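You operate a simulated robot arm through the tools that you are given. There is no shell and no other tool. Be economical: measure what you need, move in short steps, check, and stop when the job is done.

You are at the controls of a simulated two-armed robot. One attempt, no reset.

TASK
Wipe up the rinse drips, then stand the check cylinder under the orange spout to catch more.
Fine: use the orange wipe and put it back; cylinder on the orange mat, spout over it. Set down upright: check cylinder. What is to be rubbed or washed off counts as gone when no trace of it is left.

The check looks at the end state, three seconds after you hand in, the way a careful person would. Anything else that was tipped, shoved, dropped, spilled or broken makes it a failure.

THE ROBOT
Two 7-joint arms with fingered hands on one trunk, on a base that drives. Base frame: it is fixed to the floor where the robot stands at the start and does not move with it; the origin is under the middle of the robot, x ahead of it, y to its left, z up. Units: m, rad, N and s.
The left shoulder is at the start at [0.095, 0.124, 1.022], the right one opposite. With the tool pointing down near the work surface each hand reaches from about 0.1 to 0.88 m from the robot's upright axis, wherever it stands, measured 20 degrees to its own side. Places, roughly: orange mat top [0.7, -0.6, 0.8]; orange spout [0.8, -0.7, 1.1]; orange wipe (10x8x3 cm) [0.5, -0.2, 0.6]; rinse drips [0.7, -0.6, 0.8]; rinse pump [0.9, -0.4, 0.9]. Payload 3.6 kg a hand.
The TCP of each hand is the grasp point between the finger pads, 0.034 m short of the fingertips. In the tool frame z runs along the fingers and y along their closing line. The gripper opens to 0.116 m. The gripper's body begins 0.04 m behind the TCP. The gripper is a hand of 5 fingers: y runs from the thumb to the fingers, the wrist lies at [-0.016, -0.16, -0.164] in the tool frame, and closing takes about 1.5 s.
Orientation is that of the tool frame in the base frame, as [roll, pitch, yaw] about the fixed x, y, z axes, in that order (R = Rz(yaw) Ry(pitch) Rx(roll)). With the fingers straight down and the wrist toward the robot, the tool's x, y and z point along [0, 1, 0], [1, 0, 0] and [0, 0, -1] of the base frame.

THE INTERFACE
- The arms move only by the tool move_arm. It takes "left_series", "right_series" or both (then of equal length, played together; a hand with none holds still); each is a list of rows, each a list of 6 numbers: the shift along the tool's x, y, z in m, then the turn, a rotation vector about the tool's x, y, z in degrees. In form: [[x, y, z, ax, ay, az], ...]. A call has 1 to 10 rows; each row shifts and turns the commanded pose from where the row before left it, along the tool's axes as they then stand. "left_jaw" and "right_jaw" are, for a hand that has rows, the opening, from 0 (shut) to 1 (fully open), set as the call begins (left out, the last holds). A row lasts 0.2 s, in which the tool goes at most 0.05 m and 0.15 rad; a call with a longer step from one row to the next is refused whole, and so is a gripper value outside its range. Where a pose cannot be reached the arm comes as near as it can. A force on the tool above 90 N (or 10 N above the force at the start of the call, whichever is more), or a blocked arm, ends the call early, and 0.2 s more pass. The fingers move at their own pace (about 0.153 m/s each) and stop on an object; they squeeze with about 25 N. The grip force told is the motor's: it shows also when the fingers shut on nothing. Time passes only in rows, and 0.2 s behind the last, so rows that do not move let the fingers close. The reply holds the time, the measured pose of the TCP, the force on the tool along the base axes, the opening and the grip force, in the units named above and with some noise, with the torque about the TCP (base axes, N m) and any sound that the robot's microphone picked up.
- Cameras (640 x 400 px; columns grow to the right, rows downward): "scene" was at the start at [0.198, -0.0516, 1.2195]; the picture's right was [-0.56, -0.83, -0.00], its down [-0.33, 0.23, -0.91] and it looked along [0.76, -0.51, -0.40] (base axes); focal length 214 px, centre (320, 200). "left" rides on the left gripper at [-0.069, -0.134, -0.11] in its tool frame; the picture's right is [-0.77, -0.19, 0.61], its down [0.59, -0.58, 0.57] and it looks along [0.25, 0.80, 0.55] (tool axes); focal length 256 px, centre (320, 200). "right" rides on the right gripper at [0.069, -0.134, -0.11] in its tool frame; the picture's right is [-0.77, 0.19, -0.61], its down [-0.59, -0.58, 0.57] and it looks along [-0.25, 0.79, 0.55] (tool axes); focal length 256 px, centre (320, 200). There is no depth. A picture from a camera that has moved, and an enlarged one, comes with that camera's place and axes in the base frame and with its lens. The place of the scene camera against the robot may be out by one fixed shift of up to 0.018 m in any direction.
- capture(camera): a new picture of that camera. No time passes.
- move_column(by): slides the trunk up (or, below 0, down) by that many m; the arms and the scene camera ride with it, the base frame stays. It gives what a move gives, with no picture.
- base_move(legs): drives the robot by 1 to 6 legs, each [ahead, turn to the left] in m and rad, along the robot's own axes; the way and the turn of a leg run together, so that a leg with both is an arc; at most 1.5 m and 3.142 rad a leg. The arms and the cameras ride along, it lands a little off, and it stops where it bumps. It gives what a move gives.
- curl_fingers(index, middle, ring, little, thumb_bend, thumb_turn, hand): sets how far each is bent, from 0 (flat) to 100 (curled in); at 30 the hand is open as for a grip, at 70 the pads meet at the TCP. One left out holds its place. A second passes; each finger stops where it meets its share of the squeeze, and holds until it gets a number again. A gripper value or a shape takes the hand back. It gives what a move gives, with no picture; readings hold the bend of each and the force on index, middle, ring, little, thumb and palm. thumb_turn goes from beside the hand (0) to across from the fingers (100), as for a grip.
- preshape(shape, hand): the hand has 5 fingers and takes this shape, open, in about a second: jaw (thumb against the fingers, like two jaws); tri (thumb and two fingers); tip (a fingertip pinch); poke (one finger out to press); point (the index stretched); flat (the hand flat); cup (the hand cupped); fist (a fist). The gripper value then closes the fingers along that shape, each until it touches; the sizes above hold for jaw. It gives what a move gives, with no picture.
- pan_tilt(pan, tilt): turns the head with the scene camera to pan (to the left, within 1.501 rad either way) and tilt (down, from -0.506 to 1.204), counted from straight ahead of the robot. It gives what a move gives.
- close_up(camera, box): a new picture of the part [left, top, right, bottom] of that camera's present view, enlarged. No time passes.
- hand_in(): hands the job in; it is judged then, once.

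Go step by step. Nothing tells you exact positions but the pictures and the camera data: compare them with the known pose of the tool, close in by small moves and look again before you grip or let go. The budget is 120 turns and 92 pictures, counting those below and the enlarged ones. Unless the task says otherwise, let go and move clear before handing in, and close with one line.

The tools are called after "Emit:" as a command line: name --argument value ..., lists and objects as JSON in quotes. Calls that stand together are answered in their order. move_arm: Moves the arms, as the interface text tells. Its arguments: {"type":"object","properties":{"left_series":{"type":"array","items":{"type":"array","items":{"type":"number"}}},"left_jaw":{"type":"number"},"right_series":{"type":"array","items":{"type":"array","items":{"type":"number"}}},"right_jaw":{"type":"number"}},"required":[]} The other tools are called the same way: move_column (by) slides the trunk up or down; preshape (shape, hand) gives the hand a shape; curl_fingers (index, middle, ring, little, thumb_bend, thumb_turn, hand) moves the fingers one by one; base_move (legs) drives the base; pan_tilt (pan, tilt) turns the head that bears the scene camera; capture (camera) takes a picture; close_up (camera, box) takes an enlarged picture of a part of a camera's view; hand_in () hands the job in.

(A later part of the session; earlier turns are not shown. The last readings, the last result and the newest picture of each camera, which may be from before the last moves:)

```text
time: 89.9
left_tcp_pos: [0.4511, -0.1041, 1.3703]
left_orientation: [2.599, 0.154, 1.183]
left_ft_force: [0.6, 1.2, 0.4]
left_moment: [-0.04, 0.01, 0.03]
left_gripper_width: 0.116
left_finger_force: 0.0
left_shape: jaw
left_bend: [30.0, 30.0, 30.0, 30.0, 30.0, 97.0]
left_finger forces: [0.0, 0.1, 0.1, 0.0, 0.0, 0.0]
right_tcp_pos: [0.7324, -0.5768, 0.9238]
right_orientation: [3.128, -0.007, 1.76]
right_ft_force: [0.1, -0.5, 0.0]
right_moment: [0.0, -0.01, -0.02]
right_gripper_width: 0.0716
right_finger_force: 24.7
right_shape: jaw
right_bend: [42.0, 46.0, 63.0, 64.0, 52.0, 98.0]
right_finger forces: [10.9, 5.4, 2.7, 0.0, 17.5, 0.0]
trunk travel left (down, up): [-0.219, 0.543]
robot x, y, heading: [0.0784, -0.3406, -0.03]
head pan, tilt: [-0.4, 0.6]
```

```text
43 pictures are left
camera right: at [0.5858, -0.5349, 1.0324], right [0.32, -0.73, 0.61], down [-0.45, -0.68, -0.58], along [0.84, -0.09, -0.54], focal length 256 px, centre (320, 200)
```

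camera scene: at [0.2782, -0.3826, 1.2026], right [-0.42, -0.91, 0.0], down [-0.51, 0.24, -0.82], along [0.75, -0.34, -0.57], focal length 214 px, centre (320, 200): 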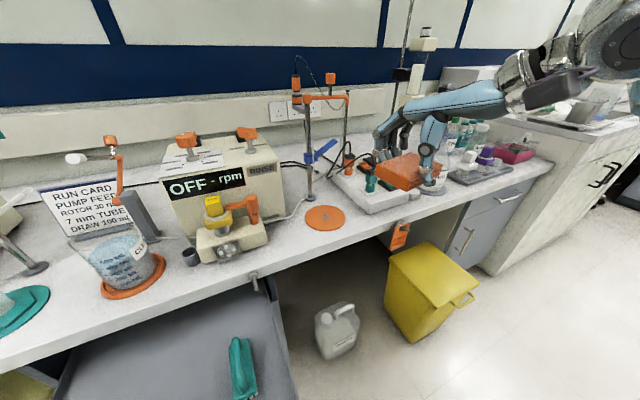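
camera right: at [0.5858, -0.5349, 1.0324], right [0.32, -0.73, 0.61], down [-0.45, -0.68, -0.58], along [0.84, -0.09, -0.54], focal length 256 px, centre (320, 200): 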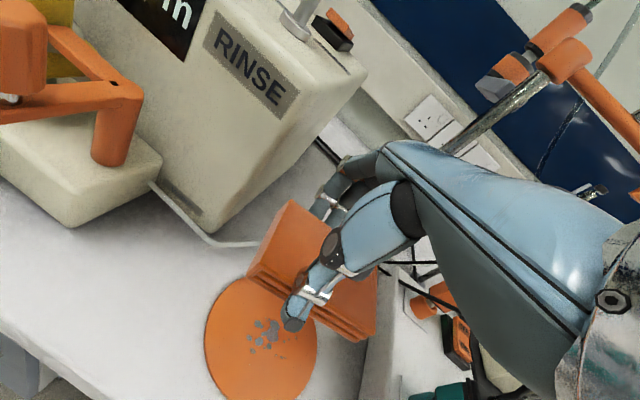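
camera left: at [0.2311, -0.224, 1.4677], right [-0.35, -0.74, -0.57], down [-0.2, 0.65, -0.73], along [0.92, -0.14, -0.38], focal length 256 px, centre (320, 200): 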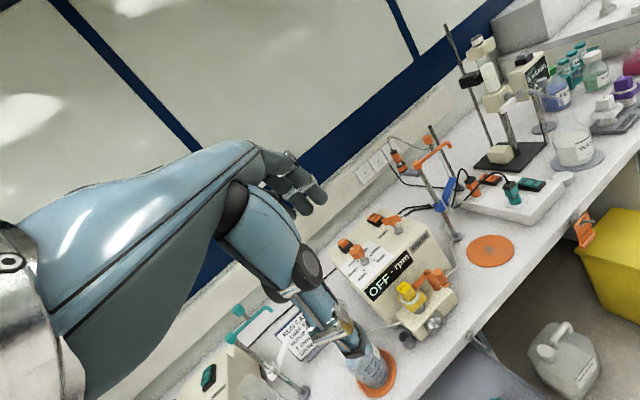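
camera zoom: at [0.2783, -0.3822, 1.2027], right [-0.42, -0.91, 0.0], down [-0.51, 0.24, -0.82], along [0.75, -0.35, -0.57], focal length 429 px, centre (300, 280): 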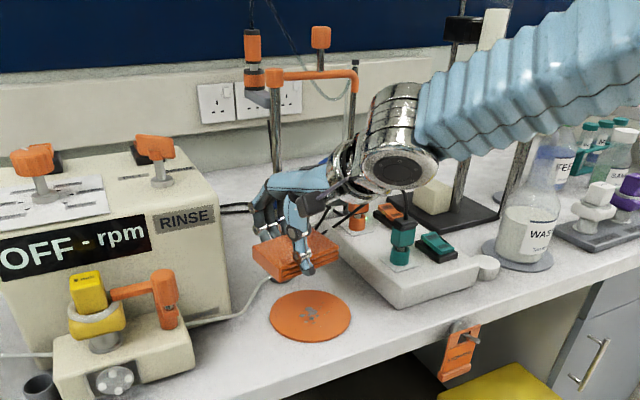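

The drips (around (0.722, −0.607)) are just under the wipe. I'll centre it a bit nearer to me and descend gently to contact.

Emit:
move_arm --right_series '[[-0.004, -0.014, 0.02, 0, 0, 0], [0, 0, 0.02, 0, 0, 0], [0, 0, 0.02, 0, 0, 0], [0, 0, 0.015, 0, 0, 0], [0, 0, 0.005, 0, 0, 0], [0, 0, 0, 0, 0, 0]]'

Emit:
close_up --camera "scene" --box '[270, 120, 390, 240]'

```text
time: 91.3
left_tcp_pos: [0.4509, -0.1037, 1.3697]
left_orientation: [2.601, 0.155, 1.185]
left_ft_force: [0.1, -0.7, 0.1]
left_moment: [-0.01, -0.01, 0.02]
left_gripper_width: 0.1161
left_finger_force: 0.1
left_shape: jaw
left_bend: [30.0, 30.0, 30.0, 30.0, 30.0, 97.0]
left_finger forces: [0.1, 0.0, 0.0, 0.0, 0.0, 0.0]
right_tcp_pos: [0.7218, -0.5838, 0.8448]
right_orientation: [3.126, -0.006, 1.759]
right_ft_force: [-0.5, -0.9, -1.0]
right_moment: [0.01, -0.05, 0.02]
right_gripper_width: 0.0715
right_finger_force: 25.1
right_shape: jaw
right_bend: [42.0, 46.0, 63.0, 64.0, 52.0, 98.0]
right_finger forces: [10.8, 5.4, 2.7, 0.1, 17.3, 0.1]
trunk travel left (down, up): [-0.219, 0.543]
robot x, y, heading: [0.0778, -0.3414, -0.029]
head pan, tilt: [-0.4, 0.6]
```

```text
3.33 times, centred on (330, 180) of scene
camera zoom: at [0.2783, -0.3824, 1.2027], right [-0.42, -0.91, 0.0], down [-0.51, 0.24, -0.82], along [0.75, -0.34, -0.57], focal length 715 px, centre (287, 267)
```

zoom: 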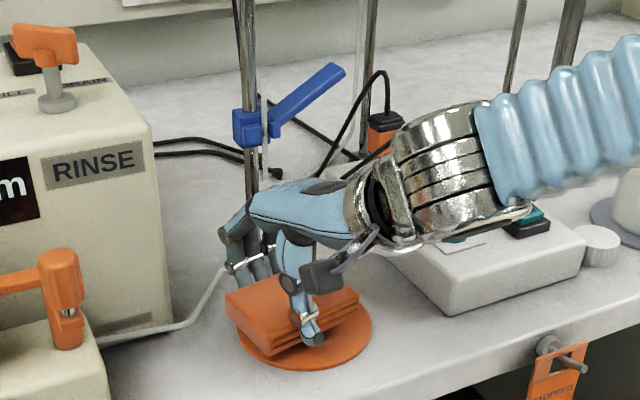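

Emit:
move_arm --right_series '[[0, 0, 0.005, 0, 0, 0], [0, 0, 0.005, 0, 0, 0], [0, 0, 0, 0, 0, 0]]'

Emit:
move_arm --right_series '[[0, 0, 0.004, 0, 0, 0], [0, 0, 0, 0, 0, 0]]'

```text
time: 92.1
left_tcp_pos: [0.4513, -0.1035, 1.3705]
left_orientation: [2.6, 0.155, 1.185]
left_ft_force: [-0.1, 0.3, 0.3]
left_moment: [0.0, -0.01, -0.01]
left_gripper_width: 0.1159
left_finger_force: 0.0
left_shape: jaw
left_bend: [30.0, 30.0, 30.0, 30.0, 30.0, 97.0]
left_finger forces: [0.0, 0.1, 0.1, 0.1, 0.1, 0.0]
right_tcp_pos: [0.722, -0.5837, 0.8338]
right_orientation: [3.127, -0.005, 1.759]
right_ft_force: [0.3, -0.2, -0.2]
right_moment: [0.01, 0.0, 0.04]
right_gripper_width: 0.0715
right_finger_force: 24.8
right_shape: jaw
right_bend: [42.0, 46.0, 63.0, 64.0, 52.0, 98.0]
right_finger forces: [10.7, 5.3, 2.8, 0.1, 17.3, 0.0]
trunk travel left (down, up): [-0.219, 0.543]
robot x, y, heading: [0.0761, -0.3412, -0.03]
head pan, tilt: [-0.4, 0.6]
```

```text
time: 92.7
left_tcp_pos: [0.451, -0.1046, 1.3696]
left_orientation: [2.601, 0.154, 1.187]
left_ft_force: [-0.7, -0.5, 0.0]
left_moment: [0.04, -0.03, 0.02]
left_gripper_width: 0.116
left_finger_force: 0.0
left_shape: jaw
left_bend: [30.0, 30.0, 30.0, 30.0, 30.0, 97.0]
left_finger forces: [0.0, 0.0, 0.1, 0.0, 0.0, 0.0]
right_tcp_pos: [0.7218, -0.5826, 0.8299]
right_orientation: [3.126, -0.005, 1.759]
right_ft_force: [0.3, 0.8, 0.3]
right_moment: [0.02, 0.0, 0.04]
right_gripper_width: 0.0713
right_finger_force: 25.1
right_shape: jaw
right_bend: [42.0, 46.0, 63.0, 64.0, 52.0, 98.0]
right_finger forces: [10.8, 5.4, 2.7, 0.1, 17.3, 0.0]
trunk travel left (down, up): [-0.219, 0.543]
robot x, y, heading: [0.0772, -0.3417, -0.03]
head pan, tilt: [-0.4, 0.6]
```

Emit:
move_arm --right_series '[[0, 0, 0.004, 0, 0, 0], [0, 0, 0.004, 0, 0, 0], [0, 0, 0, 0, 0, 0]]'

Emit:
move_arm --right_series '[[0, 0, 0.004, 0, 0, 0], [0, 0, 0, 0, 0, 0]]'

```text
time: 93.5
left_tcp_pos: [0.4488, -0.1031, 1.3719]
left_orientation: [2.599, 0.155, 1.182]
left_ft_force: [0.5, -0.3, -0.1]
left_moment: [-0.02, 0.0, -0.02]
left_gripper_width: 0.116
left_finger_force: 0.1
left_shape: jaw
left_bend: [30.0, 30.0, 30.0, 30.0, 30.0, 97.0]
left_finger forces: [0.1, 0.0, 0.0, 0.1, 0.1, 0.0]
right_tcp_pos: [0.7215, -0.5836, 0.8257]
right_orientation: [3.12, -0.006, 1.758]
right_ft_force: [2.9, -1.9, 24.0]
right_moment: [-0.19, 0.78, 0.01]
right_gripper_width: 0.0756
right_finger_force: 25.1
right_shape: jaw
right_bend: [42.0, 46.0, 63.0, 64.0, 52.0, 99.0]
right_finger forces: [13.3, 7.0, 3.7, 0.0, 30.5, 0.1]
trunk travel left (down, up): [-0.219, 0.543]
robot x, y, heading: [0.0791, -0.3437, -0.029]
head pan, tilt: [-0.4, 0.6]
```

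```text
time: 94.1
left_tcp_pos: [0.447, -0.1032, 1.3711]
left_orientation: [2.597, 0.155, 1.184]
left_ft_force: [0.0, 0.0, -0.6]
left_moment: [0.0, 0.0, -0.02]
left_gripper_width: 0.1161
left_finger_force: 0.0
left_shape: jaw
left_bend: [30.0, 30.0, 30.0, 30.0, 30.0, 97.0]
left_finger forces: [0.0, 0.0, 0.1, 0.1, 0.1, 0.0]
right_tcp_pos: [0.7221, -0.5822, 0.8245]
right_orientation: [3.115, -0.005, 1.759]
right_ft_force: [2.4, -5.8, 43.9]
right_moment: [-0.35, 1.51, -0.1]
right_gripper_width: 0.0758
right_finger_force: 24.7
right_shape: jaw
right_bend: [42.0, 46.0, 62.0, 64.0, 52.0, 99.0]
right_finger forces: [13.7, 7.4, 3.7, 0.1, 44.3, 0.0]
trunk travel left (down, up): [-0.219, 0.543]
robot x, y, heading: [0.0805, -0.3449, -0.03]
head pan, tilt: [-0.4, 0.6]
```

Contact made at TCP z ≈ 0.826. I'll relax to a light press and rub with short strokes.

Emit:
move_arm --right_series '[[0, 0, -0.006, 0, 0, 0], [-0.015, 0, 0, 0, 0, 0], [-0.015, 0, 0, 0, 0, 0], [0.015, -0.01, 0, 0, 0, 0], [0.015, -0.01, 0, 0, 0, 0], [0.015, 0, 0, 0, 0, 0], [0, 0.015, 0, 0, 0, 0], [0, 0.015, 0, 0, 0, 0], [-0.015, -0.01, 0, 0, 0, 0], [0, 0, 0, 0, 0, 0]]'

Emit:
close_up --camera "scene" --box '[270, 120, 390, 240]'

```text
time: 96.3
left_tcp_pos: [0.4507, -0.1028, 1.3703]
left_orientation: [2.601, 0.157, 1.181]
left_ft_force: [0.3, 0.2, 0.1]
left_moment: [-0.02, 0.0, -0.05]
left_gripper_width: 0.1161
left_finger_force: 0.2
left_shape: jaw
left_bend: [30.0, 30.0, 30.0, 30.0, 30.0, 97.0]
left_finger forces: [0.0, 0.0, 0.0, 0.1, 0.0, 0.0]
right_tcp_pos: [0.7211, -0.5826, 0.8245]
right_orientation: [3.123, -0.006, 1.758]
right_ft_force: [1.5, 7.0, 20.4]
right_moment: [0.03, 0.59, -0.2]
right_gripper_width: 0.0759
right_finger_force: 25.4
right_shape: jaw
right_bend: [41.0, 46.0, 63.0, 64.0, 52.0, 97.0]
right_finger forces: [13.8, 6.9, 3.6, 0.0, 29.5, 0.1]
trunk travel left (down, up): [-0.219, 0.543]
robot x, y, heading: [0.0769, -0.3422, -0.031]
head pan, tilt: [-0.4, 0.6]
```

```text
3.33 times, centred on (330, 180) of scene
camera zoom: at [0.2772, -0.3803, 1.203], right [-0.42, -0.91, 0.0], down [-0.51, 0.23, -0.83], along [0.75, -0.34, -0.56], focal length 715 px, centre (287, 267)
```

zoom: 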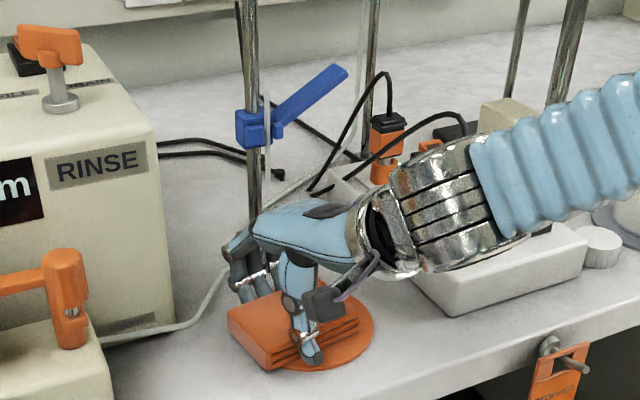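

Good contact at 20 N. More strokes, then lift to check.

Emit:
move_arm --right_series '[[-0.02, 0, 0, 0, 0, 0], [-0.015, 0.005, 0, 0, 0, 0], [0.02, -0.01, 0, 0, 0, 0], [0.02, -0.01, 0, 0, 0, 0], [0.02, -0.01, 0, 0, 0, 0], [-0.02, 0.01, 0, 0, 0, 0], [-0.02, 0.005, 0, 0, 0, 0], [0.0, 0.02, 0, 0, 0, 0], [0.02, 0, 0, 0, 0, 0], [0.0, -0.01, 0, 0, 0, 0]]'

Emit:
move_arm --right_series '[[-0.02, -0.01, 0, 0, 0, 0], [-0.015, -0.015, 0, 0, 0, 0], [0.02, 0, 0, 0, 0, 0], [0.02, 0, 0, 0, 0, 0], [-0.01, 0.02, 0, 0, 0, 0], [0, 0, -0.02, 0, 0, 0], [0, -0.02, -0.04, 0, 0, 0], [0, -0.04, -0.03, 0, 0, 0], [0, -0.05, 0, 0, 0, 0], [0, -0.05, 0, 0, 0, 0]]'

Emit:
close_up --camera "scene" --box '[270, 120, 390, 240]'

```text
time: 98.5
left_tcp_pos: [0.4497, -0.1026, 1.3712]
left_orientation: [2.601, 0.155, 1.187]
left_ft_force: [0.4, 0.4, -0.2]
left_moment: [0.03, 0.01, -0.02]
left_gripper_width: 0.1161
left_finger_force: 0.0
left_shape: jaw
left_bend: [30.0, 30.0, 30.0, 30.0, 30.0, 97.0]
left_finger forces: [0.0, 0.1, 0.1, 0.1, 0.0, 0.0]
right_tcp_pos: [0.7191, -0.5747, 0.8247]
right_orientation: [3.125, -0.007, 1.761]
right_ft_force: [4.2, -0.4, 13.4]
right_moment: [0.0, 0.31, 0.03]
right_gripper_width: 0.076
right_finger_force: 25.0
right_shape: jaw
right_bend: [41.0, 45.0, 62.0, 64.0, 52.0, 99.0]
right_finger forces: [14.2, 7.5, 3.1, 0.0, 26.2, 0.0]
trunk travel left (down, up): [-0.219, 0.543]
robot x, y, heading: [0.0747, -0.3425, -0.026]
head pan, tilt: [-0.4, 0.6]
```

```text
time: 100.7
left_tcp_pos: [0.4511, -0.1057, 1.3715]
left_orientation: [2.602, 0.154, 1.184]
left_ft_force: [-0.9, -0.4, 0.1]
left_moment: [0.03, 0.05, 0.01]
left_gripper_width: 0.1162
left_finger_force: 0.1
left_shape: jaw
left_bend: [30.0, 30.0, 30.0, 30.0, 30.0, 97.0]
left_finger forces: [0.0, 0.0, 0.0, 0.1, 0.0, 0.0]
right_tcp_pos: [0.5559, -0.6154, 0.911]
right_orientation: [3.128, -0.002, 1.762]
right_ft_force: [0.1, -0.7, -0.3]
right_moment: [0.07, 0.02, -0.02]
right_gripper_width: 0.0751
right_finger_force: 24.8
right_shape: jaw
right_bend: [42.0, 46.0, 63.0, 64.0, 51.0, 98.0]
right_finger forces: [12.6, 5.9, 3.1, 0.0, 20.0, 0.0]
trunk travel left (down, up): [-0.219, 0.543]
robot x, y, heading: [0.0755, -0.3427, -0.029]
head pan, tilt: [-0.4, 0.6]
```

```text
3.33 times, centred on (330, 180) of scene
camera zoom: at [0.2781, -0.3837, 1.2025], right [-0.42, -0.91, 0.0], down [-0.51, 0.24, -0.82], along [0.75, -0.34, -0.57], focal length 715 px, centre (287, 267)
```

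zoom: 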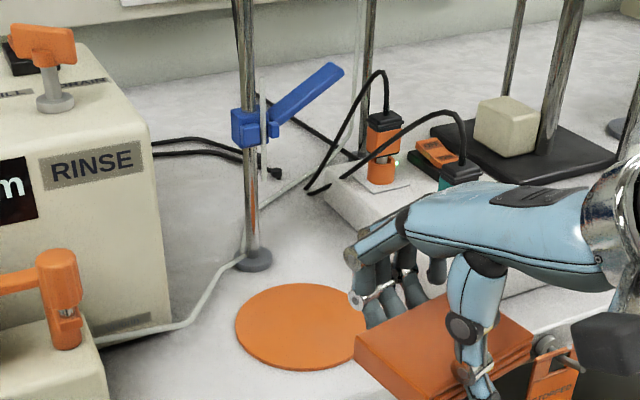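

The mat looks clean. I'll raise and retract the hand, then turn left to put the wipe back.

Emit:
move_arm --right_series '[[0, -0.02, -0.045, 0, 0, 0], [0, -0.02, -0.045, 0, 0, 0], [0, -0.02, -0.045, 0, 0, 0], [0, -0.03, -0.035, 0, 0, 0], [0, -0.03, -0.01, 0, 0, 0], [0, 0, 0, 0, 0, 0]]'

Emit:
close_up --camera "scene" --box '[280, 170, 380, 250]'

Emit:
base_move --legs '[[0, 0.2], [0, 0.2], [0, 0.2], [0, 0.2], [0, 0.13]]'

```text
time: 102.1
left_tcp_pos: [0.4516, -0.104, 1.3708]
left_orientation: [2.6, 0.154, 1.184]
left_ft_force: [-0.8, 0.3, -0.3]
left_moment: [0.0, 0.04, 0.01]
left_gripper_width: 0.1157
left_finger_force: 0.0
left_shape: jaw
left_bend: [30.0, 30.0, 30.0, 30.0, 30.0, 97.0]
left_finger forces: [0.0, 0.1, 0.1, 0.0, 0.0, 0.1]
right_tcp_pos: [0.4388, -0.6386, 1.0883]
right_orientation: [3.126, -0.005, 1.758]
right_ft_force: [-0.2, -0.7, -1.4]
right_moment: [0.0, -0.02, -0.04]
right_gripper_width: 0.075
right_finger_force: 25.1
right_shape: jaw
right_bend: [42.0, 46.0, 63.0, 64.0, 51.0, 98.0]
right_finger forces: [12.3, 5.8, 2.9, 0.0, 19.5, 0.0]
trunk travel left (down, up): [-0.219, 0.543]
robot x, y, heading: [0.0795, -0.3423, -0.03]
head pan, tilt: [-0.4, 0.6]
```

```text
5.00 times, centred on (330, 210) of scene
camera zoom: at [0.2783, -0.3825, 1.2026], right [-0.42, -0.91, 0.0], down [-0.51, 0.24, -0.82], along [0.75, -0.34, -0.57], focal length 1072 px, centre (270, 150)
```

zoom: 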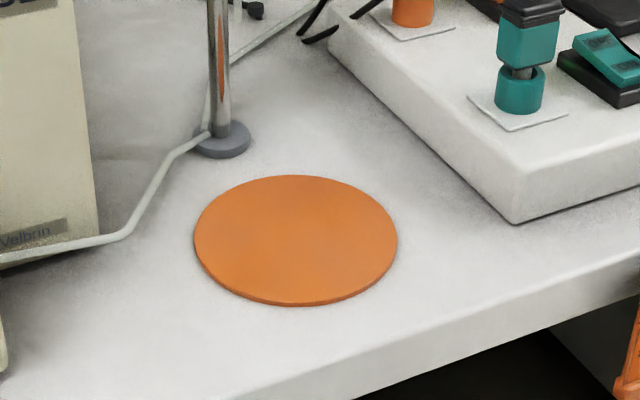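

```text
time: 106.1
left_tcp_pos: [0.1091, 0.1001, 1.3702]
left_orientation: [2.6, 0.155, 2.112]
left_ft_force: [-1.0, 0.0, -0.3]
left_moment: [-0.01, 0.01, -0.01]
left_gripper_width: 0.1158
left_finger_force: 0.0
left_shape: jaw
left_bend: [30.0, 30.0, 30.0, 30.0, 30.0, 97.0]
left_finger forces: [0.1, 0.1, 0.0, 0.0, 0.0, 0.0]
right_tcp_pos: [0.5301, -0.231, 1.0888]
right_orientation: [3.126, -0.004, 2.687]
right_ft_force: [0.2, -0.2, 0.1]
right_moment: [-0.03, -0.01, -0.02]
right_gripper_width: 0.0749
right_finger_force: 24.3
right_shape: jaw
right_bend: [42.0, 46.0, 63.0, 64.0, 52.0, 98.0]
right_finger forces: [12.4, 5.7, 2.9, 0.1, 19.4, 0.0]
trunk travel left (down, up): [-0.219, 0.543]
robot x, y, heading: [0.075, -0.3428, 0.9]
head pan, tilt: [-0.4, 0.6]
```

The mat is spotless. Now yaw to the original wipe orientation and move back over its place.

Emit:
move_arm --right_series '[[0, 0, 0, 0, 0, -6.5], [0, 0, 0, 0, 0, -6.5], [0, 0, 0, 0, 0, -6.5], [0, 0, 0, 0, 0, -6.5], [0.031, 0.029, 0, 0, 0, 0], [0.031, 0.029, 0, 0, 0, 0], [0, 0, 0.05, 0, 0, 0], [0, 0, 0.05, 0, 0, 0], [0, 0, 0.05, 0, 0, 0], [0, 0, 0.05, 0, 0, 0]]'

Emit:
move_arm --right_series '[[0, 0, 0.05, 0, 0, 0], [0, 0, 0.05, 0, 0, 0], [0, 0, 0.05, 0, 0, 0], [0, 0, 0.04, 0, 0, 0], [0, 0, 0, 0, 0, 0]]'

Emit:
pan_tilt --pan -0.8 --tilt 0.95

Emit:
capture --camera "scene"

```text
time: 108.3
left_tcp_pos: [0.11, 0.0993, 1.37]
left_orientation: [2.601, 0.155, 2.113]
left_ft_force: [0.9, -0.4, 0.8]
left_moment: [-0.06, 0.02, 0.01]
left_gripper_width: 0.1161
left_finger_force: 0.1
left_shape: jaw
left_bend: [30.0, 30.0, 30.0, 30.0, 30.0, 97.0]
left_finger forces: [0.1, 0.0, 0.0, 0.1, 0.0, 0.0]
right_tcp_pos: [0.4684, -0.1698, 0.9909]
right_orientation: [3.124, 0.002, 3.141]
right_ft_force: [-0.6, -0.2, -0.8]
right_moment: [0.0, 0.02, 0.01]
right_gripper_width: 0.0751
right_finger_force: 25.1
right_shape: jaw
right_bend: [42.0, 46.0, 63.0, 64.0, 52.0, 98.0]
right_finger forces: [12.2, 5.6, 3.0, 0.1, 19.2, 0.0]
right hand out of reach, approached as far as the arm can: row 9, 10
trunk travel left (down, up): [-0.219, 0.543]
robot x, y, heading: [0.0755, -0.3421, 0.899]
head pan, tilt: [-0.4, 0.6]
```

```text
time: 109.5
left_tcp_pos: [0.1092, 0.0996, 1.3707]
left_orientation: [2.599, 0.154, 2.111]
left_ft_force: [0.1, 0.3, -0.1]
left_moment: [-0.01, 0.03, -0.01]
left_gripper_width: 0.1162
left_finger_force: 0.0
left_shape: jaw
left_bend: [30.0, 30.0, 30.0, 30.0, 30.0, 97.0]
left_finger forces: [0.0, 0.0, 0.1, 0.1, 0.1, 0.0]
right_tcp_pos: [0.4704, -0.1719, 0.9858]
right_orientation: [3.123, 0.002, 3.134]
right_ft_force: [0.1, 0.9, 0.5]
right_moment: [-0.01, 0.01, -0.02]
right_gripper_width: 0.0748
right_finger_force: 25.3
right_shape: jaw
right_bend: [42.0, 46.0, 63.0, 64.0, 52.0, 98.0]
right_finger forces: [12.1, 5.5, 2.8, 0.0, 19.2, 0.0]
right hand out of reach, approached as far as the arm can: row 1, 2, 3, 4
trunk travel left (down, up): [-0.219, 0.543]
robot x, y, heading: [0.0772, -0.3492, 0.896]
head pan, tilt: [-0.4, 0.6]
```

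```text
time: 110.3
left_tcp_pos: [0.1104, 0.0996, 1.3708]
left_orientation: [2.6, 0.153, 2.114]
left_ft_force: [-0.7, -0.1, 0.5]
left_moment: [0.0, -0.01, -0.01]
left_gripper_width: 0.1158
left_finger_force: 0.0
left_shape: jaw
left_bend: [30.0, 30.0, 30.0, 30.0, 30.0, 97.0]
left_finger forces: [0.0, 0.0, 0.0, 0.0, 0.1, 0.0]
right_tcp_pos: [0.4715, -0.1719, 0.9852]
right_orientation: [3.123, 0.0, 3.135]
right_ft_force: [-0.2, 0.6, 0.0]
right_moment: [-0.01, 0.01, 0.0]
right_gripper_width: 0.0748
right_finger_force: 25.2
right_shape: jaw
right_bend: [42.0, 46.0, 63.0, 64.0, 52.0, 98.0]
right_finger forces: [12.2, 5.5, 2.9, 0.1, 19.0, 0.0]
trunk travel left (down, up): [-0.219, 0.543]
robot x, y, heading: [0.0769, -0.3418, 0.895]
head pan, tilt: [-0.799, 0.949]
```

```text
38 pictures are left
camera scene: at [0.2288, -0.2483, 1.1743], right [0.1, -1.0, 0.0], down [-0.81, -0.08, -0.58], along [0.58, 0.06, -0.81], focal length 214 px, centre (320, 200)
```

scene: 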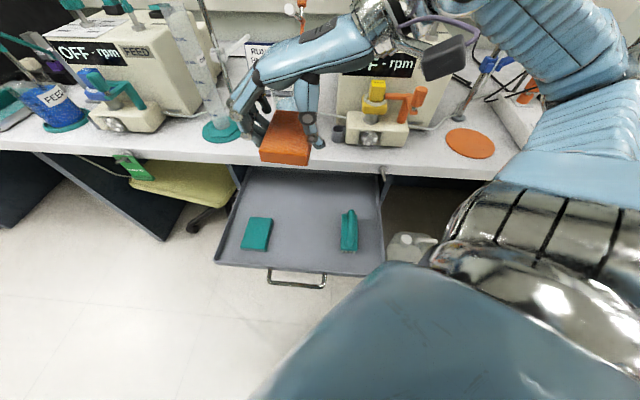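

The arm can't go lower in this posture. I'll turn a bit more left, keep the hand over the spot, and retry.

Emit:
base_move --legs '[[0, 0.2]]'

Emit:
move_arm --right_series '[[0, 0, 0, 0, 0, 6], [0, 0, 0, 0, 0, 5.5], [0, 0, 0, 0, 0, 0]]'

```text
time: 111.5
left_tcp_pos: [0.0229, 0.0982, 1.3709]
left_orientation: [2.603, 0.154, 2.313]
left_ft_force: [-0.1, 0.0, -0.8]
left_moment: [0.02, -0.04, -0.02]
left_gripper_width: 0.1159
left_finger_force: 0.1
left_shape: jaw
left_bend: [30.0, 30.0, 30.0, 30.0, 30.0, 97.0]
left_finger forces: [0.0, 0.0, 0.0, 0.0, 0.0, 0.1]
right_tcp_pos: [0.4283, -0.0972, 0.987]
right_orientation: [3.119, 0.0, -2.949]
right_ft_force: [-0.6, 1.2, 0.6]
right_moment: [-0.08, -0.04, 0.02]
right_gripper_width: 0.0751
right_finger_force: 25.2
right_shape: jaw
right_bend: [42.0, 46.0, 63.0, 64.0, 52.0, 98.0]
right_finger forces: [12.1, 5.5, 3.0, 0.1, 19.0, 0.0]
trunk travel left (down, up): [-0.219, 0.543]
robot x, y, heading: [0.0812, -0.3439, 1.094]
head pan, tilt: [-0.799, 0.949]
```

```text
time: 112.3
left_tcp_pos: [0.0212, 0.0977, 1.3703]
left_orientation: [2.602, 0.155, 2.313]
left_ft_force: [-0.4, -0.5, -0.6]
left_moment: [0.02, 0.01, 0.0]
left_gripper_width: 0.1157
left_finger_force: 0.0
left_shape: jaw
left_bend: [30.0, 30.0, 30.0, 30.0, 30.0, 97.0]
left_finger forces: [0.0, 0.0, 0.0, 0.0, 0.0, 0.0]
right_tcp_pos: [0.4452, -0.0882, 0.9978]
right_orientation: [3.12, -0.004, 3.134]
right_ft_force: [-0.3, -0.6, 0.0]
right_moment: [-0.01, 0.01, 0.02]
right_gripper_width: 0.0748
right_finger_force: 24.8
right_shape: jaw
right_bend: [42.0, 46.0, 63.0, 64.0, 52.0, 98.0]
right_finger forces: [11.9, 5.5, 2.8, 0.1, 18.9, 0.0]
right hand out of reach, approached as far as the arm can: row 1, 2
trunk travel left (down, up): [-0.219, 0.543]
robot x, y, heading: [0.0793, -0.3428, 1.097]
head pan, tilt: [-0.799, 0.949]
```

Emit:
move_arm --right_series '[[0, 0, -0.04, 0, 0, 0], [0, 0, -0.04, 0, 0, 0], [-0.012, -0.042, 0, 0, 0, 0], [-0.011, -0.042, 0, 0, 0, 0], [0, 0, 0.04, 0, 0, 0], [0, 0, 0.04, 0, 0, 0], [0, 0, 0.04, 0, 0, 0], [0, 0, 0.04, 0, 0, 0], [0, 0, 0.04, 0, 0, 0], [0, 0, 0, 0, 0, 0]]'

```text
time: 114.5
left_tcp_pos: [0.023, 0.0973, 1.3708]
left_orientation: [2.602, 0.154, 2.31]
left_ft_force: [0.0, -0.1, 0.3]
left_moment: [-0.01, -0.01, -0.02]
left_gripper_width: 0.1163
left_finger_force: 0.1
left_shape: jaw
left_bend: [30.0, 30.0, 30.0, 30.0, 30.0, 97.0]
left_finger forces: [0.1, 0.0, 0.1, 0.0, 0.0, 0.0]
right_tcp_pos: [0.4708, -0.1726, 1.0055]
right_orientation: [3.119, -0.001, 3.132]
right_ft_force: [0.1, 0.6, -0.8]
right_moment: [-0.01, 0.03, 0.01]
right_gripper_width: 0.0751
right_finger_force: 25.3
right_shape: jaw
right_bend: [42.0, 46.0, 63.0, 64.0, 52.0, 98.0]
right_finger forces: [11.8, 5.3, 2.7, 0.0, 18.4, 0.0]
right hand out of reach, approached as far as the arm can: row 6, 7, 8, 9
trunk travel left (down, up): [-0.219, 0.543]
robot x, y, heading: [0.0738, -0.3411, 1.096]
head pan, tilt: [-0.799, 0.949]
```

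The arm is too folded: I stand too close. I'll back away ~0.1 m and turn slightly right.

Emit:
move_arm --right_series '[[0, 0, -0.04, 0, 0, 0], [0, 0, -0.03, 0, 0, 0], [0, 0, 0, 0, 0, 0]]'

Emit:
base_move --legs '[[-0.05, 0], [-0.05, 0], [0, -0.2]]'

```text
time: 115.3
left_tcp_pos: [0.0211, 0.0972, 1.3699]
left_orientation: [2.602, 0.156, 2.31]
left_ft_force: [-0.1, 0.0, 0.3]
left_moment: [0.01, 0.0, 0.0]
left_gripper_width: 0.1162
left_finger_force: 0.0
left_shape: jaw
left_bend: [30.0, 30.0, 30.0, 30.0, 30.0, 97.0]
left_finger forces: [0.0, 0.0, 0.0, 0.0, 0.0, 0.1]
right_tcp_pos: [0.4717, -0.1735, 1.0761]
right_orientation: [3.119, -0.004, 3.136]
right_ft_force: [-0.9, -0.2, -1.5]
right_moment: [0.0, 0.0, -0.02]
right_gripper_width: 0.0748
right_finger_force: 24.9
right_shape: jaw
right_bend: [42.0, 46.0, 63.0, 64.0, 52.0, 98.0]
right_finger forces: [11.9, 5.3, 2.6, 0.0, 18.4, 0.0]
trunk travel left (down, up): [-0.219, 0.543]
robot x, y, heading: [0.0745, -0.3402, 1.094]
head pan, tilt: [-0.799, 0.949]
```

```text
time: 117.5
left_tcp_pos: [0.0623, 0.0048, 1.3705]
left_orientation: [2.602, 0.155, 2.11]
left_ft_force: [1.3, 1.9, 0.3]
left_moment: [-0.06, 0.07, -0.08]
left_gripper_width: 0.116
left_finger_force: 0.1
left_shape: jaw
left_bend: [30.0, 30.0, 30.0, 30.0, 30.0, 97.0]
left_finger forces: [0.1, 0.0, 0.1, 0.0, 0.1, 0.1]
right_tcp_pos: [0.4497, -0.3505, 1.0759]
right_orientation: [3.118, -0.001, 2.931]
right_ft_force: [1.8, 1.6, -0.4]
right_moment: [-0.11, 0.09, 0.07]
right_gripper_width: 0.075
right_finger_force: 24.9
right_shape: jaw
right_bend: [42.0, 46.0, 63.0, 64.0, 52.0, 98.0]
right_finger forces: [11.8, 5.2, 2.8, 0.0, 18.2, 0.0]
trunk travel left (down, up): [-0.219, 0.543]
robot x, y, heading: [0.0314, -0.4361, 0.893]
head pan, tilt: [-0.799, 0.949]
```

Emit:
move_arm --right_series '[[0, 0, 0, 0, 0, -6], [0, 0, 0, 0, 0, -6], [-0.0045, 0.0444, 0, 0, 0, 0], [-0.0045, 0.0444, 0, 0, 0, 0], [-0.0045, 0.0444, 0, 0, 0, 0], [-0.0045, 0.0444, 0, 0, 0, 0], [0, 0, 0.05, 0, 0, 0], [0, 0, 0.05, 0, 0, 0], [0, 0, 0.05, 0, 0, 0], [0, 0, 0.05, 0, 0, 0]]'

Emit:
move_arm --right_series '[[0, 0, 0.05, 0, 0, 0], [0, 0, 0.05, 0, 0, 0], [0, 0, 0.05, 0, 0, 0], [0, 0, 0.03, 0, 0, 0], [0, 0, 0, 0, 0, 0]]'

Emit:
capture --camera "scene"

```text
time: 119.7
left_tcp_pos: [0.0621, 0.0054, 1.3713]
left_orientation: [2.6, 0.155, 2.106]
left_ft_force: [-0.1, -0.4, 0.7]
left_moment: [-0.01, -0.01, -0.02]
left_gripper_width: 0.1161
left_finger_force: 0.0
left_shape: jaw
left_bend: [30.0, 30.0, 30.0, 30.0, 30.0, 97.0]
left_finger forces: [0.0, 0.0, 0.1, 0.0, 0.0, 0.1]
right_tcp_pos: [0.4675, -0.1671, 0.8843]
right_orientation: [3.117, 0.004, 3.14]
right_ft_force: [-0.5, 0.3, -0.9]
right_moment: [-0.01, 0.0, 0.0]
right_gripper_width: 0.075
right_finger_force: 24.8
right_shape: jaw
right_bend: [42.0, 46.0, 63.0, 64.0, 52.0, 98.0]
right_finger forces: [11.7, 5.1, 2.7, 0.0, 17.8, 0.0]
trunk travel left (down, up): [-0.219, 0.543]
robot x, y, heading: [0.0302, -0.4347, 0.895]
head pan, tilt: [-0.799, 0.949]
```

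```text
time: 120.9
left_tcp_pos: [0.0625, 0.0042, 1.3716]
left_orientation: [2.6, 0.154, 2.109]
left_ft_force: [0.5, 0.8, -0.2]
left_moment: [-0.02, 0.03, 0.0]
left_gripper_width: 0.1161
left_finger_force: 0.1
left_shape: jaw
left_bend: [30.0, 30.0, 30.0, 30.0, 30.0, 97.0]
left_finger forces: [0.0, 0.1, 0.0, 0.1, 0.0, 0.0]
right_tcp_pos: [0.4668, -0.1629, 0.7018]
right_orientation: [3.117, 0.004, 3.14]
right_ft_force: [0.4, -0.3, -0.2]
right_moment: [0.02, -0.01, -0.01]
right_gripper_width: 0.075
right_finger_force: 24.7
right_shape: jaw
right_bend: [42.0, 46.0, 63.0, 64.0, 52.0, 98.0]
right_finger forces: [11.3, 5.1, 2.7, 0.1, 17.5, 0.0]
trunk travel left (down, up): [-0.219, 0.543]
robot x, y, heading: [0.0283, -0.4347, 0.891]
head pan, tilt: [-0.799, 0.949]
```

```text
37 pictures are left
camera scene: at [0.1811, -0.3407, 1.1743], right [0.09, -1.0, 0.0], down [-0.81, -0.08, -0.58], along [0.58, 0.05, -0.81], focal length 214 px, centre (320, 200)
```

scene: 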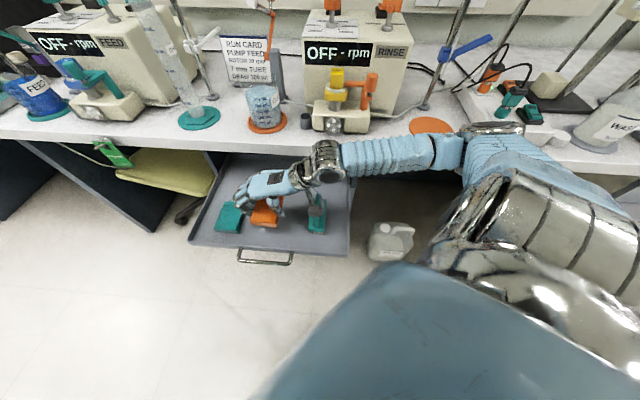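

Emit:
move_arm --right_series '[[0, -0.01, 0, 1.0, 0, 0], [0, 0, 0.025, 0, 0, 0], [0, 0, 0.025, 0, 0, 0], [0, 0, 0, 0, 0, 0]]'

Emit:
close_up --camera "scene" --box '[170, 140, 370, 280]'

Emit:
capture --camera "right"

```text
time: 121.9
left_tcp_pos: [0.0619, 0.0047, 1.3702]
left_orientation: [2.6, 0.155, 2.107]
left_ft_force: [-0.7, 0.1, 0.8]
left_moment: [-0.02, -0.01, -0.03]
left_gripper_width: 0.1162
left_finger_force: 0.0
left_shape: jaw
left_bend: [30.0, 30.0, 30.0, 30.0, 30.0, 97.0]
left_finger forces: [0.1, 0.0, 0.0, 0.1, 0.0, 0.0]
right_tcp_pos: [0.4664, -0.1722, 0.6493]
right_orientation: [3.133, 0.003, 3.139]
right_ft_force: [0.0, -0.3, 0.0]
right_moment: [0.0, 0.0, 0.0]
right_gripper_width: 0.0748
right_finger_force: 25.1
right_shape: jaw
right_bend: [42.0, 46.0, 63.0, 64.0, 52.0, 98.0]
right_finger forces: [11.2, 5.0, 2.7, 0.1, 17.5, 0.1]
trunk travel left (down, up): [-0.219, 0.543]
robot x, y, heading: [0.0284, -0.4337, 0.894]
head pan, tilt: [-0.799, 0.949]
```

```text
2.86 times, centred on (270, 210) of scene
camera zoom: at [0.1811, -0.3407, 1.1743], right [0.09, -1.0, 0.0], down [-0.81, -0.08, -0.58], along [0.58, 0.05, -0.81], focal length 613 px, centre (463, 171)
```

zoom: 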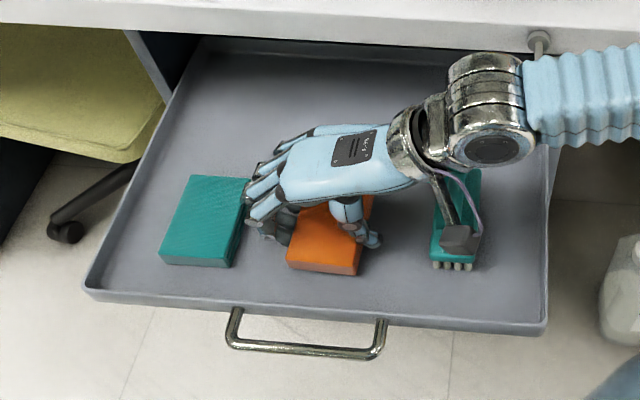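

```text
35 pictures are left
camera right: at [0.3961, -0.3061, 0.7585], right [0.77, 0.18, 0.62], down [0.59, -0.57, -0.57], along [0.25, 0.8, -0.55], focal length 256 px, centre (320, 200)
```

right: 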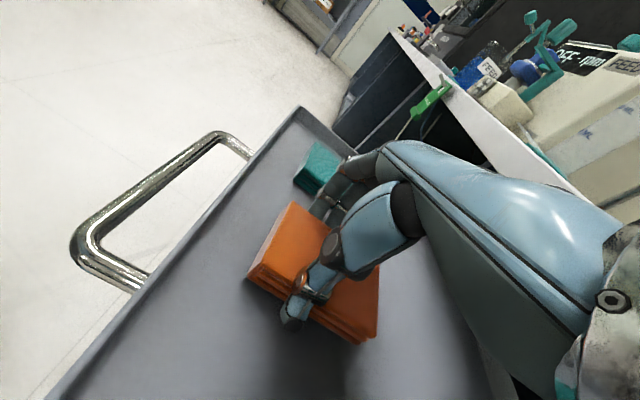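

Emit:
move_arm --right_series '[[0, 0, 0.004, 0, 0, 0], [0, 0, 0.003, 0, 0, 0], [0, 0, 0, 0, 0, 0]]'

```text
time: 122.7
left_tcp_pos: [0.0611, 0.0046, 1.3713]
left_orientation: [2.6, 0.154, 2.109]
left_ft_force: [0.7, -0.3, -0.1]
left_moment: [0.0, -0.01, 0.0]
left_gripper_width: 0.1159
left_finger_force: 0.1
left_shape: jaw
left_bend: [30.0, 30.0, 30.0, 30.0, 30.0, 97.0]
left_finger forces: [0.1, 0.0, 0.1, 0.0, 0.1, 0.1]
right_tcp_pos: [0.467, -0.1718, 0.6436]
right_orientation: [3.135, 0.003, 3.139]
right_ft_force: [1.0, 0.0, 0.5]
right_moment: [-0.07, -0.03, 0.04]
right_gripper_width: 0.0749
right_finger_force: 25.1
right_shape: jaw
right_bend: [42.0, 46.0, 63.0, 64.0, 52.0, 98.0]
right_finger forces: [11.4, 5.1, 2.8, 0.0, 18.4, 0.1]
trunk travel left (down, up): [-0.219, 0.543]
robot x, y, heading: [0.0288, -0.437, 0.895]
head pan, tilt: [-0.799, 0.949]
```

Nearly touching; a touch lower, then release.

Emit:
move_arm --right_series '[[0, 0, 0.002, 0, 0, 0], [0, 0, 0, 0, 0, 0]]'

Emit:
move_arm --right_series '[[0, 0, 0, 0, 0, 0], [0, 0, 0, 0, 0, 0], [0, 0, 0, 0, 0, 0], [0, 0, 0, 0, 0, 0], [0, 0, 0, 0, 0, 0], [0, 0, -0.02, 0, 0, 0], [0, 0, -0.04, 0, 0, 0], [0, 0, -0.05, 0, 0, 0], [0, 0, -0.05, 0, 0, 0], [0, 0, -0.05, 0, 0, 0]]' --right_jaw 1

Emit:
move_arm --right_series '[[0, 0, -0.05, 0, 0, 0], [0, 0, -0.05, 0, 0, 0], [0, 0, -0.05, 0, 0, 0], [0, 0, -0.05, 0, 0, 0], [0, 0, -0.05, 0, 0, 0], [0, 0, 0, 0, 0, 0]]'

Emit:
capture --camera "scene"

```text
time: 123.3
left_tcp_pos: [0.0609, 0.0046, 1.3709]
left_orientation: [2.6, 0.155, 2.109]
left_ft_force: [0.3, 0.3, 0.3]
left_moment: [0.02, 0.03, -0.01]
left_gripper_width: 0.116
left_finger_force: 0.0
left_shape: jaw
left_bend: [30.0, 30.0, 30.0, 30.0, 30.0, 97.0]
left_finger forces: [0.1, 0.0, 0.0, 0.0, 0.0, 0.1]
right_tcp_pos: [0.4664, -0.1717, 0.6429]
right_orientation: [3.134, 0.004, 3.137]
right_ft_force: [-0.2, -1.2, 7.7]
right_moment: [-0.3, 0.06, 0.02]
right_gripper_width: 0.075
right_finger_force: 24.6
right_shape: jaw
right_bend: [42.0, 46.0, 63.0, 64.0, 52.0, 98.0]
right_finger forces: [11.4, 5.2, 2.9, 0.0, 22.8, 0.0]
trunk travel left (down, up): [-0.219, 0.543]
robot x, y, heading: [0.0268, -0.4337, 0.895]
head pan, tilt: [-0.799, 0.949]
```

```text
time: 125.5
left_tcp_pos: [0.0605, 0.0046, 1.371]
left_orientation: [2.601, 0.156, 2.107]
left_ft_force: [-0.6, 0.0, 0.2]
left_moment: [0.02, -0.02, 0.01]
left_gripper_width: 0.116
left_finger_force: 0.0
left_shape: jaw
left_bend: [30.0, 30.0, 30.0, 30.0, 30.0, 97.0]
left_finger forces: [0.1, 0.0, 0.0, 0.0, 0.1, 0.0]
right_tcp_pos: [0.4639, -0.1741, 0.8511]
right_orientation: [3.136, 0.004, 3.139]
right_ft_force: [-0.6, 0.2, 0.4]
right_moment: [0.02, 0.02, 0.03]
right_gripper_width: 0.1158
right_finger_force: 0.0
right_shape: jaw
right_bend: [30.0, 30.0, 30.0, 30.0, 30.0, 97.0]
right_finger forces: [0.0, 0.1, 0.0, 0.0, 0.0, 0.0]
trunk travel left (down, up): [-0.219, 0.543]
robot x, y, heading: [0.0297, -0.4368, 0.891]
head pan, tilt: [-0.799, 0.949]
```

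```text
time: 126.9
left_tcp_pos: [0.0617, 0.0048, 1.3713]
left_orientation: [2.602, 0.154, 2.109]
left_ft_force: [0.6, -1.4, -0.3]
left_moment: [0.01, 0.0, 0.03]
left_gripper_width: 0.1159
left_finger_force: 0.1
left_shape: jaw
left_bend: [30.0, 30.0, 30.0, 30.0, 30.0, 97.0]
left_finger forces: [0.0, 0.1, 0.1, 0.0, 0.0, 0.0]
right_tcp_pos: [0.4636, -0.1779, 1.0995]
right_orientation: [3.137, 0.003, 3.141]
right_ft_force: [-0.7, 0.7, 0.0]
right_moment: [-0.04, -0.01, -0.04]
right_gripper_width: 0.1159
right_finger_force: 0.0
right_shape: jaw
right_bend: [30.0, 30.0, 30.0, 30.0, 30.0, 97.0]
right_finger forces: [0.0, 0.1, 0.0, 0.0, 0.1, 0.0]
trunk travel left (down, up): [-0.219, 0.543]
robot x, y, heading: [0.0299, -0.4362, 0.891]
head pan, tilt: [-0.799, 0.949]
```

```text
34 pictures are left
camera scene: at [0.1813, -0.3409, 1.1743], right [0.09, -1.0, 0.0], down [-0.81, -0.08, -0.58], along [0.58, 0.06, -0.81], focal length 214 px, centre (320, 200)
```

scene: 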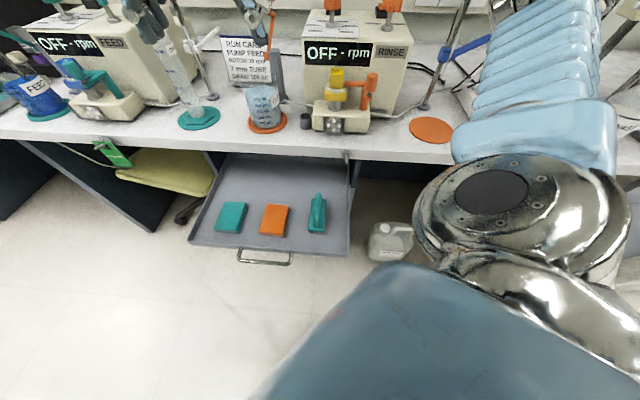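

The wipe is back in place. Next the spout: I'll turn to the right station and raise the trunk a bit for reach.

Emit:
base_move --legs '[[0, -0.2], [0, -0.2], [0, -0.2], [0, -0.2], [0, -0.1]]'

Emit:
move_column --by 0.15

Emit:
pan_tilt --pan -0.35 --tilt 0.45

Emit:
capture --camera "scene"

```text
time: 130.8
left_tcp_pos: [0.3929, -0.1881, 1.3719]
left_orientation: [2.602, 0.153, 1.212]
left_ft_force: [-0.1, -0.4, 0.4]
left_moment: [0.02, 0.03, 0.01]
left_gripper_width: 0.1157
left_finger_force: 0.0
left_shape: jaw
left_bend: [30.0, 30.0, 30.0, 30.0, 30.0, 97.0]
left_finger forces: [0.1, 0.1, 0.0, 0.0, 0.0, 0.0]
right_tcp_pos: [0.5021, -0.6144, 1.1005]
right_orientation: [3.136, 0.005, 2.243]
right_ft_force: [-0.1, 0.3, 0.9]
right_moment: [0.05, -0.04, 0.04]
right_gripper_width: 0.1161
right_finger_force: 0.1
right_shape: jaw
right_bend: [30.0, 30.0, 30.0, 30.0, 30.0, 97.0]
right_finger forces: [0.0, 0.0, 0.1, 0.0, 0.0, 0.1]
trunk travel left (down, up): [-0.219, 0.543]
robot x, y, heading: [0.0294, -0.4344, -0.004]
head pan, tilt: [-0.799, 0.949]
```

```text
time: 132.6
left_tcp_pos: [0.3941, -0.1859, 1.5204]
left_orientation: [2.602, 0.155, 1.211]
left_ft_force: [0.8, -0.1, -0.3]
left_moment: [0.01, 0.02, 0.04]
left_gripper_width: 0.116
left_finger_force: 0.1
left_shape: jaw
left_bend: [30.0, 30.0, 30.0, 30.0, 30.0, 97.0]
left_finger forces: [0.0, 0.0, 0.1, 0.1, 0.0, 0.1]
right_tcp_pos: [0.5022, -0.6136, 1.2487]
right_orientation: [3.136, 0.004, 2.243]
right_ft_force: [0.3, 0.2, 0.4]
right_moment: [0.01, 0.01, -0.02]
right_gripper_width: 0.116
right_finger_force: 0.2
right_shape: jaw
right_bend: [30.0, 30.0, 30.0, 30.0, 30.0, 97.0]
right_finger forces: [0.1, 0.1, 0.0, 0.1, 0.0, 0.1]
trunk travel left (down, up): [-0.369, 0.393]
robot x, y, heading: [0.0283, -0.4335, 0.002]
head pan, tilt: [-0.799, 0.949]
```

```text
time: 133.5
left_tcp_pos: [0.3921, -0.1859, 1.5205]
left_orientation: [2.599, 0.155, 1.21]
left_ft_force: [-0.4, -0.2, -0.1]
left_moment: [-0.02, 0.0, 0.01]
left_gripper_width: 0.1161
left_finger_force: 0.1
left_shape: jaw
left_bend: [30.0, 30.0, 30.0, 30.0, 30.0, 97.0]
left_finger forces: [0.0, 0.1, 0.1, 0.0, 0.1, 0.0]
right_tcp_pos: [0.5037, -0.6143, 1.2491]
right_orientation: [3.134, 0.003, 2.243]
right_ft_force: [0.3, -1.1, 0.5]
right_moment: [0.05, 0.02, -0.02]
right_gripper_width: 0.1159
right_finger_force: 0.0
right_shape: jaw
right_bend: [30.0, 30.0, 30.0, 30.0, 30.0, 97.0]
right_finger forces: [0.1, 0.0, 0.0, 0.0, 0.0, 0.0]
trunk travel left (down, up): [-0.369, 0.393]
robot x, y, heading: [0.0317, -0.4361, -0.003]
head pan, tilt: [-0.351, 0.45]
```

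```text
33 pictures are left
camera scene: at [0.1766, -0.4659, 1.3702], right [-0.35, -0.94, 0.0], down [-0.41, 0.15, -0.9], along [0.84, -0.31, -0.44], focal length 214 px, centre (320, 200)
```

scene: 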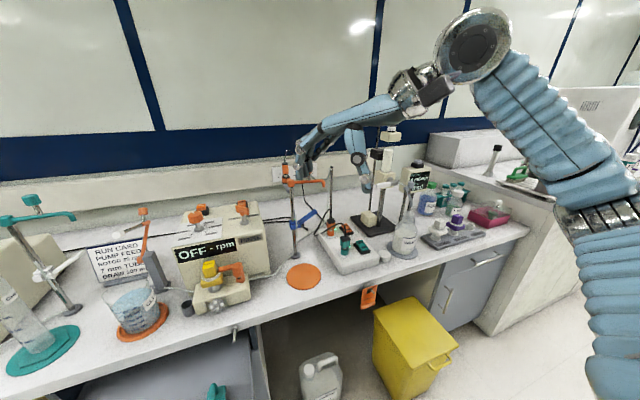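

The spout tip is near (0.835, −0.732), its knob near (0.853, −0.681, 1.147). I'll bring the open hand above the knob, wrist toward me.

Emit:
move_arm --right_series '[[0, 0, 0, 0, 0, 7.7], [0, 0, 0, 0, 0, 7.7], [0, 0, 0, 0, 0, 7.7], [0, 0, 0, 0, 0, 7.7], [0, 0, 0, 0, 0, 7.7], [-0.013, 0.045, 0, 0, 0, 0], [-0.013, 0.045, 0, 0, 0, 0], [-0.013, 0.045, 0, 0, 0, 0], [-0.013, 0.045, 0, 0, 0, 0], [-0.013, 0.045, 0, 0, 0, 0]]'

Emit:
move_arm --right_series '[[0, 0.045, 0, 0, 0, 0], [0, 0.03, 0, 0, 0, 0], [0, 0, 0, 0, 0, 0]]'

Emit:
close_up --camera "scene" --box '[240, 100, 400, 260]'

Emit:
capture --camera "right"

```text
time: 135.7
left_tcp_pos: [0.3949, -0.1852, 1.5202]
left_orientation: [2.602, 0.155, 1.215]
left_ft_force: [0.9, -0.5, 0.1]
left_moment: [0.02, 0.02, 0.01]
left_gripper_width: 0.1158
left_finger_force: 0.0
left_shape: jaw
left_bend: [30.0, 30.0, 30.0, 30.0, 30.0, 97.0]
left_finger forces: [0.0, 0.0, 0.0, 0.0, 0.1, 0.0]
right_tcp_pos: [0.7291, -0.68, 1.2499]
right_orientation: [3.135, -0.001, 1.572]
right_ft_force: [0.3, 0.4, 0.2]
right_moment: [0.01, -0.01, -0.01]
right_gripper_width: 0.1155
right_finger_force: 0.1
right_shape: jaw
right_bend: [30.0, 30.0, 30.0, 30.0, 30.0, 97.0]
right_finger forces: [0.0, 0.0, 0.1, 0.0, 0.0, 0.0]
trunk travel left (down, up): [-0.369, 0.393]
robot x, y, heading: [0.0302, -0.4351, -0.001]
head pan, tilt: [-0.351, 0.45]
```

```text
time: 136.5
left_tcp_pos: [0.3934, -0.1879, 1.5207]
left_orientation: [2.601, 0.153, 1.213]
left_ft_force: [0.9, -0.6, -0.1]
left_moment: [0.01, -0.01, -0.04]
left_gripper_width: 0.1161
left_finger_force: 0.1
left_shape: jaw
left_bend: [30.0, 30.0, 30.0, 30.0, 30.0, 97.0]
left_finger forces: [0.1, 0.1, 0.0, 0.0, 0.0, 0.0]
right_tcp_pos: [0.8034, -0.6792, 1.2508]
right_orientation: [3.133, -0.002, 1.571]
right_ft_force: [-0.8, -0.2, 0.3]
right_moment: [0.03, 0.01, 0.02]
right_gripper_width: 0.1158
right_finger_force: 0.2
right_shape: jaw
right_bend: [30.0, 30.0, 30.0, 30.0, 30.0, 97.0]
right_finger forces: [0.0, 0.1, 0.0, 0.0, 0.1, 0.1]
trunk travel left (down, up): [-0.369, 0.393]
robot x, y, heading: [0.0267, -0.4374, -0.004]
head pan, tilt: [-0.351, 0.45]
```

```text
2.50 times, centred on (320, 180) of scene
camera zoom: at [0.1767, -0.4664, 1.3702], right [-0.35, -0.94, 0.0], down [-0.41, 0.15, -0.9], along [0.84, -0.31, -0.44], focal length 536 px, centre (320, 250)
```

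zoom: 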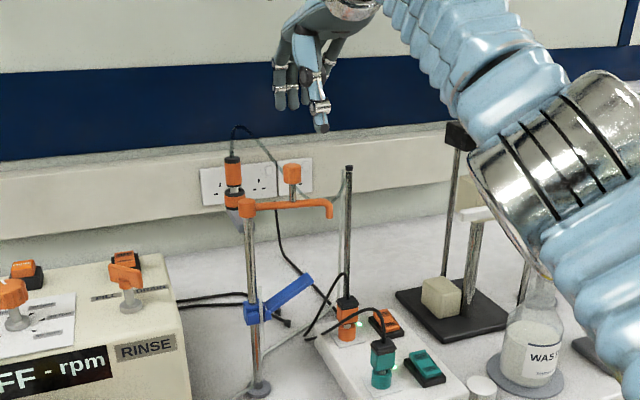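

```text
31 pictures are left
camera right: at [0.6675, -0.6105, 1.3606], right [0.18, -0.77, 0.61], down [-0.57, -0.59, -0.57], along [0.8, -0.25, -0.55], focal length 256 px, centre (320, 200)
```

right: 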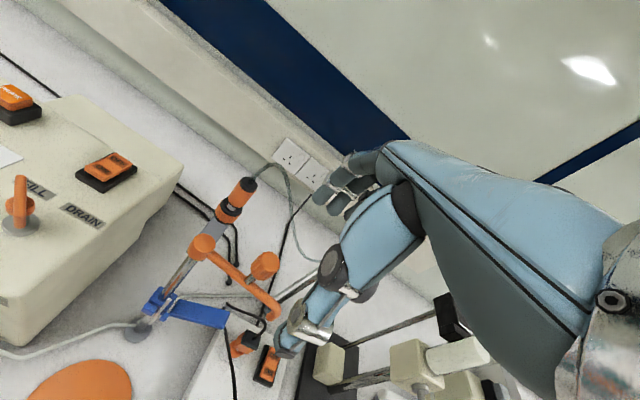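

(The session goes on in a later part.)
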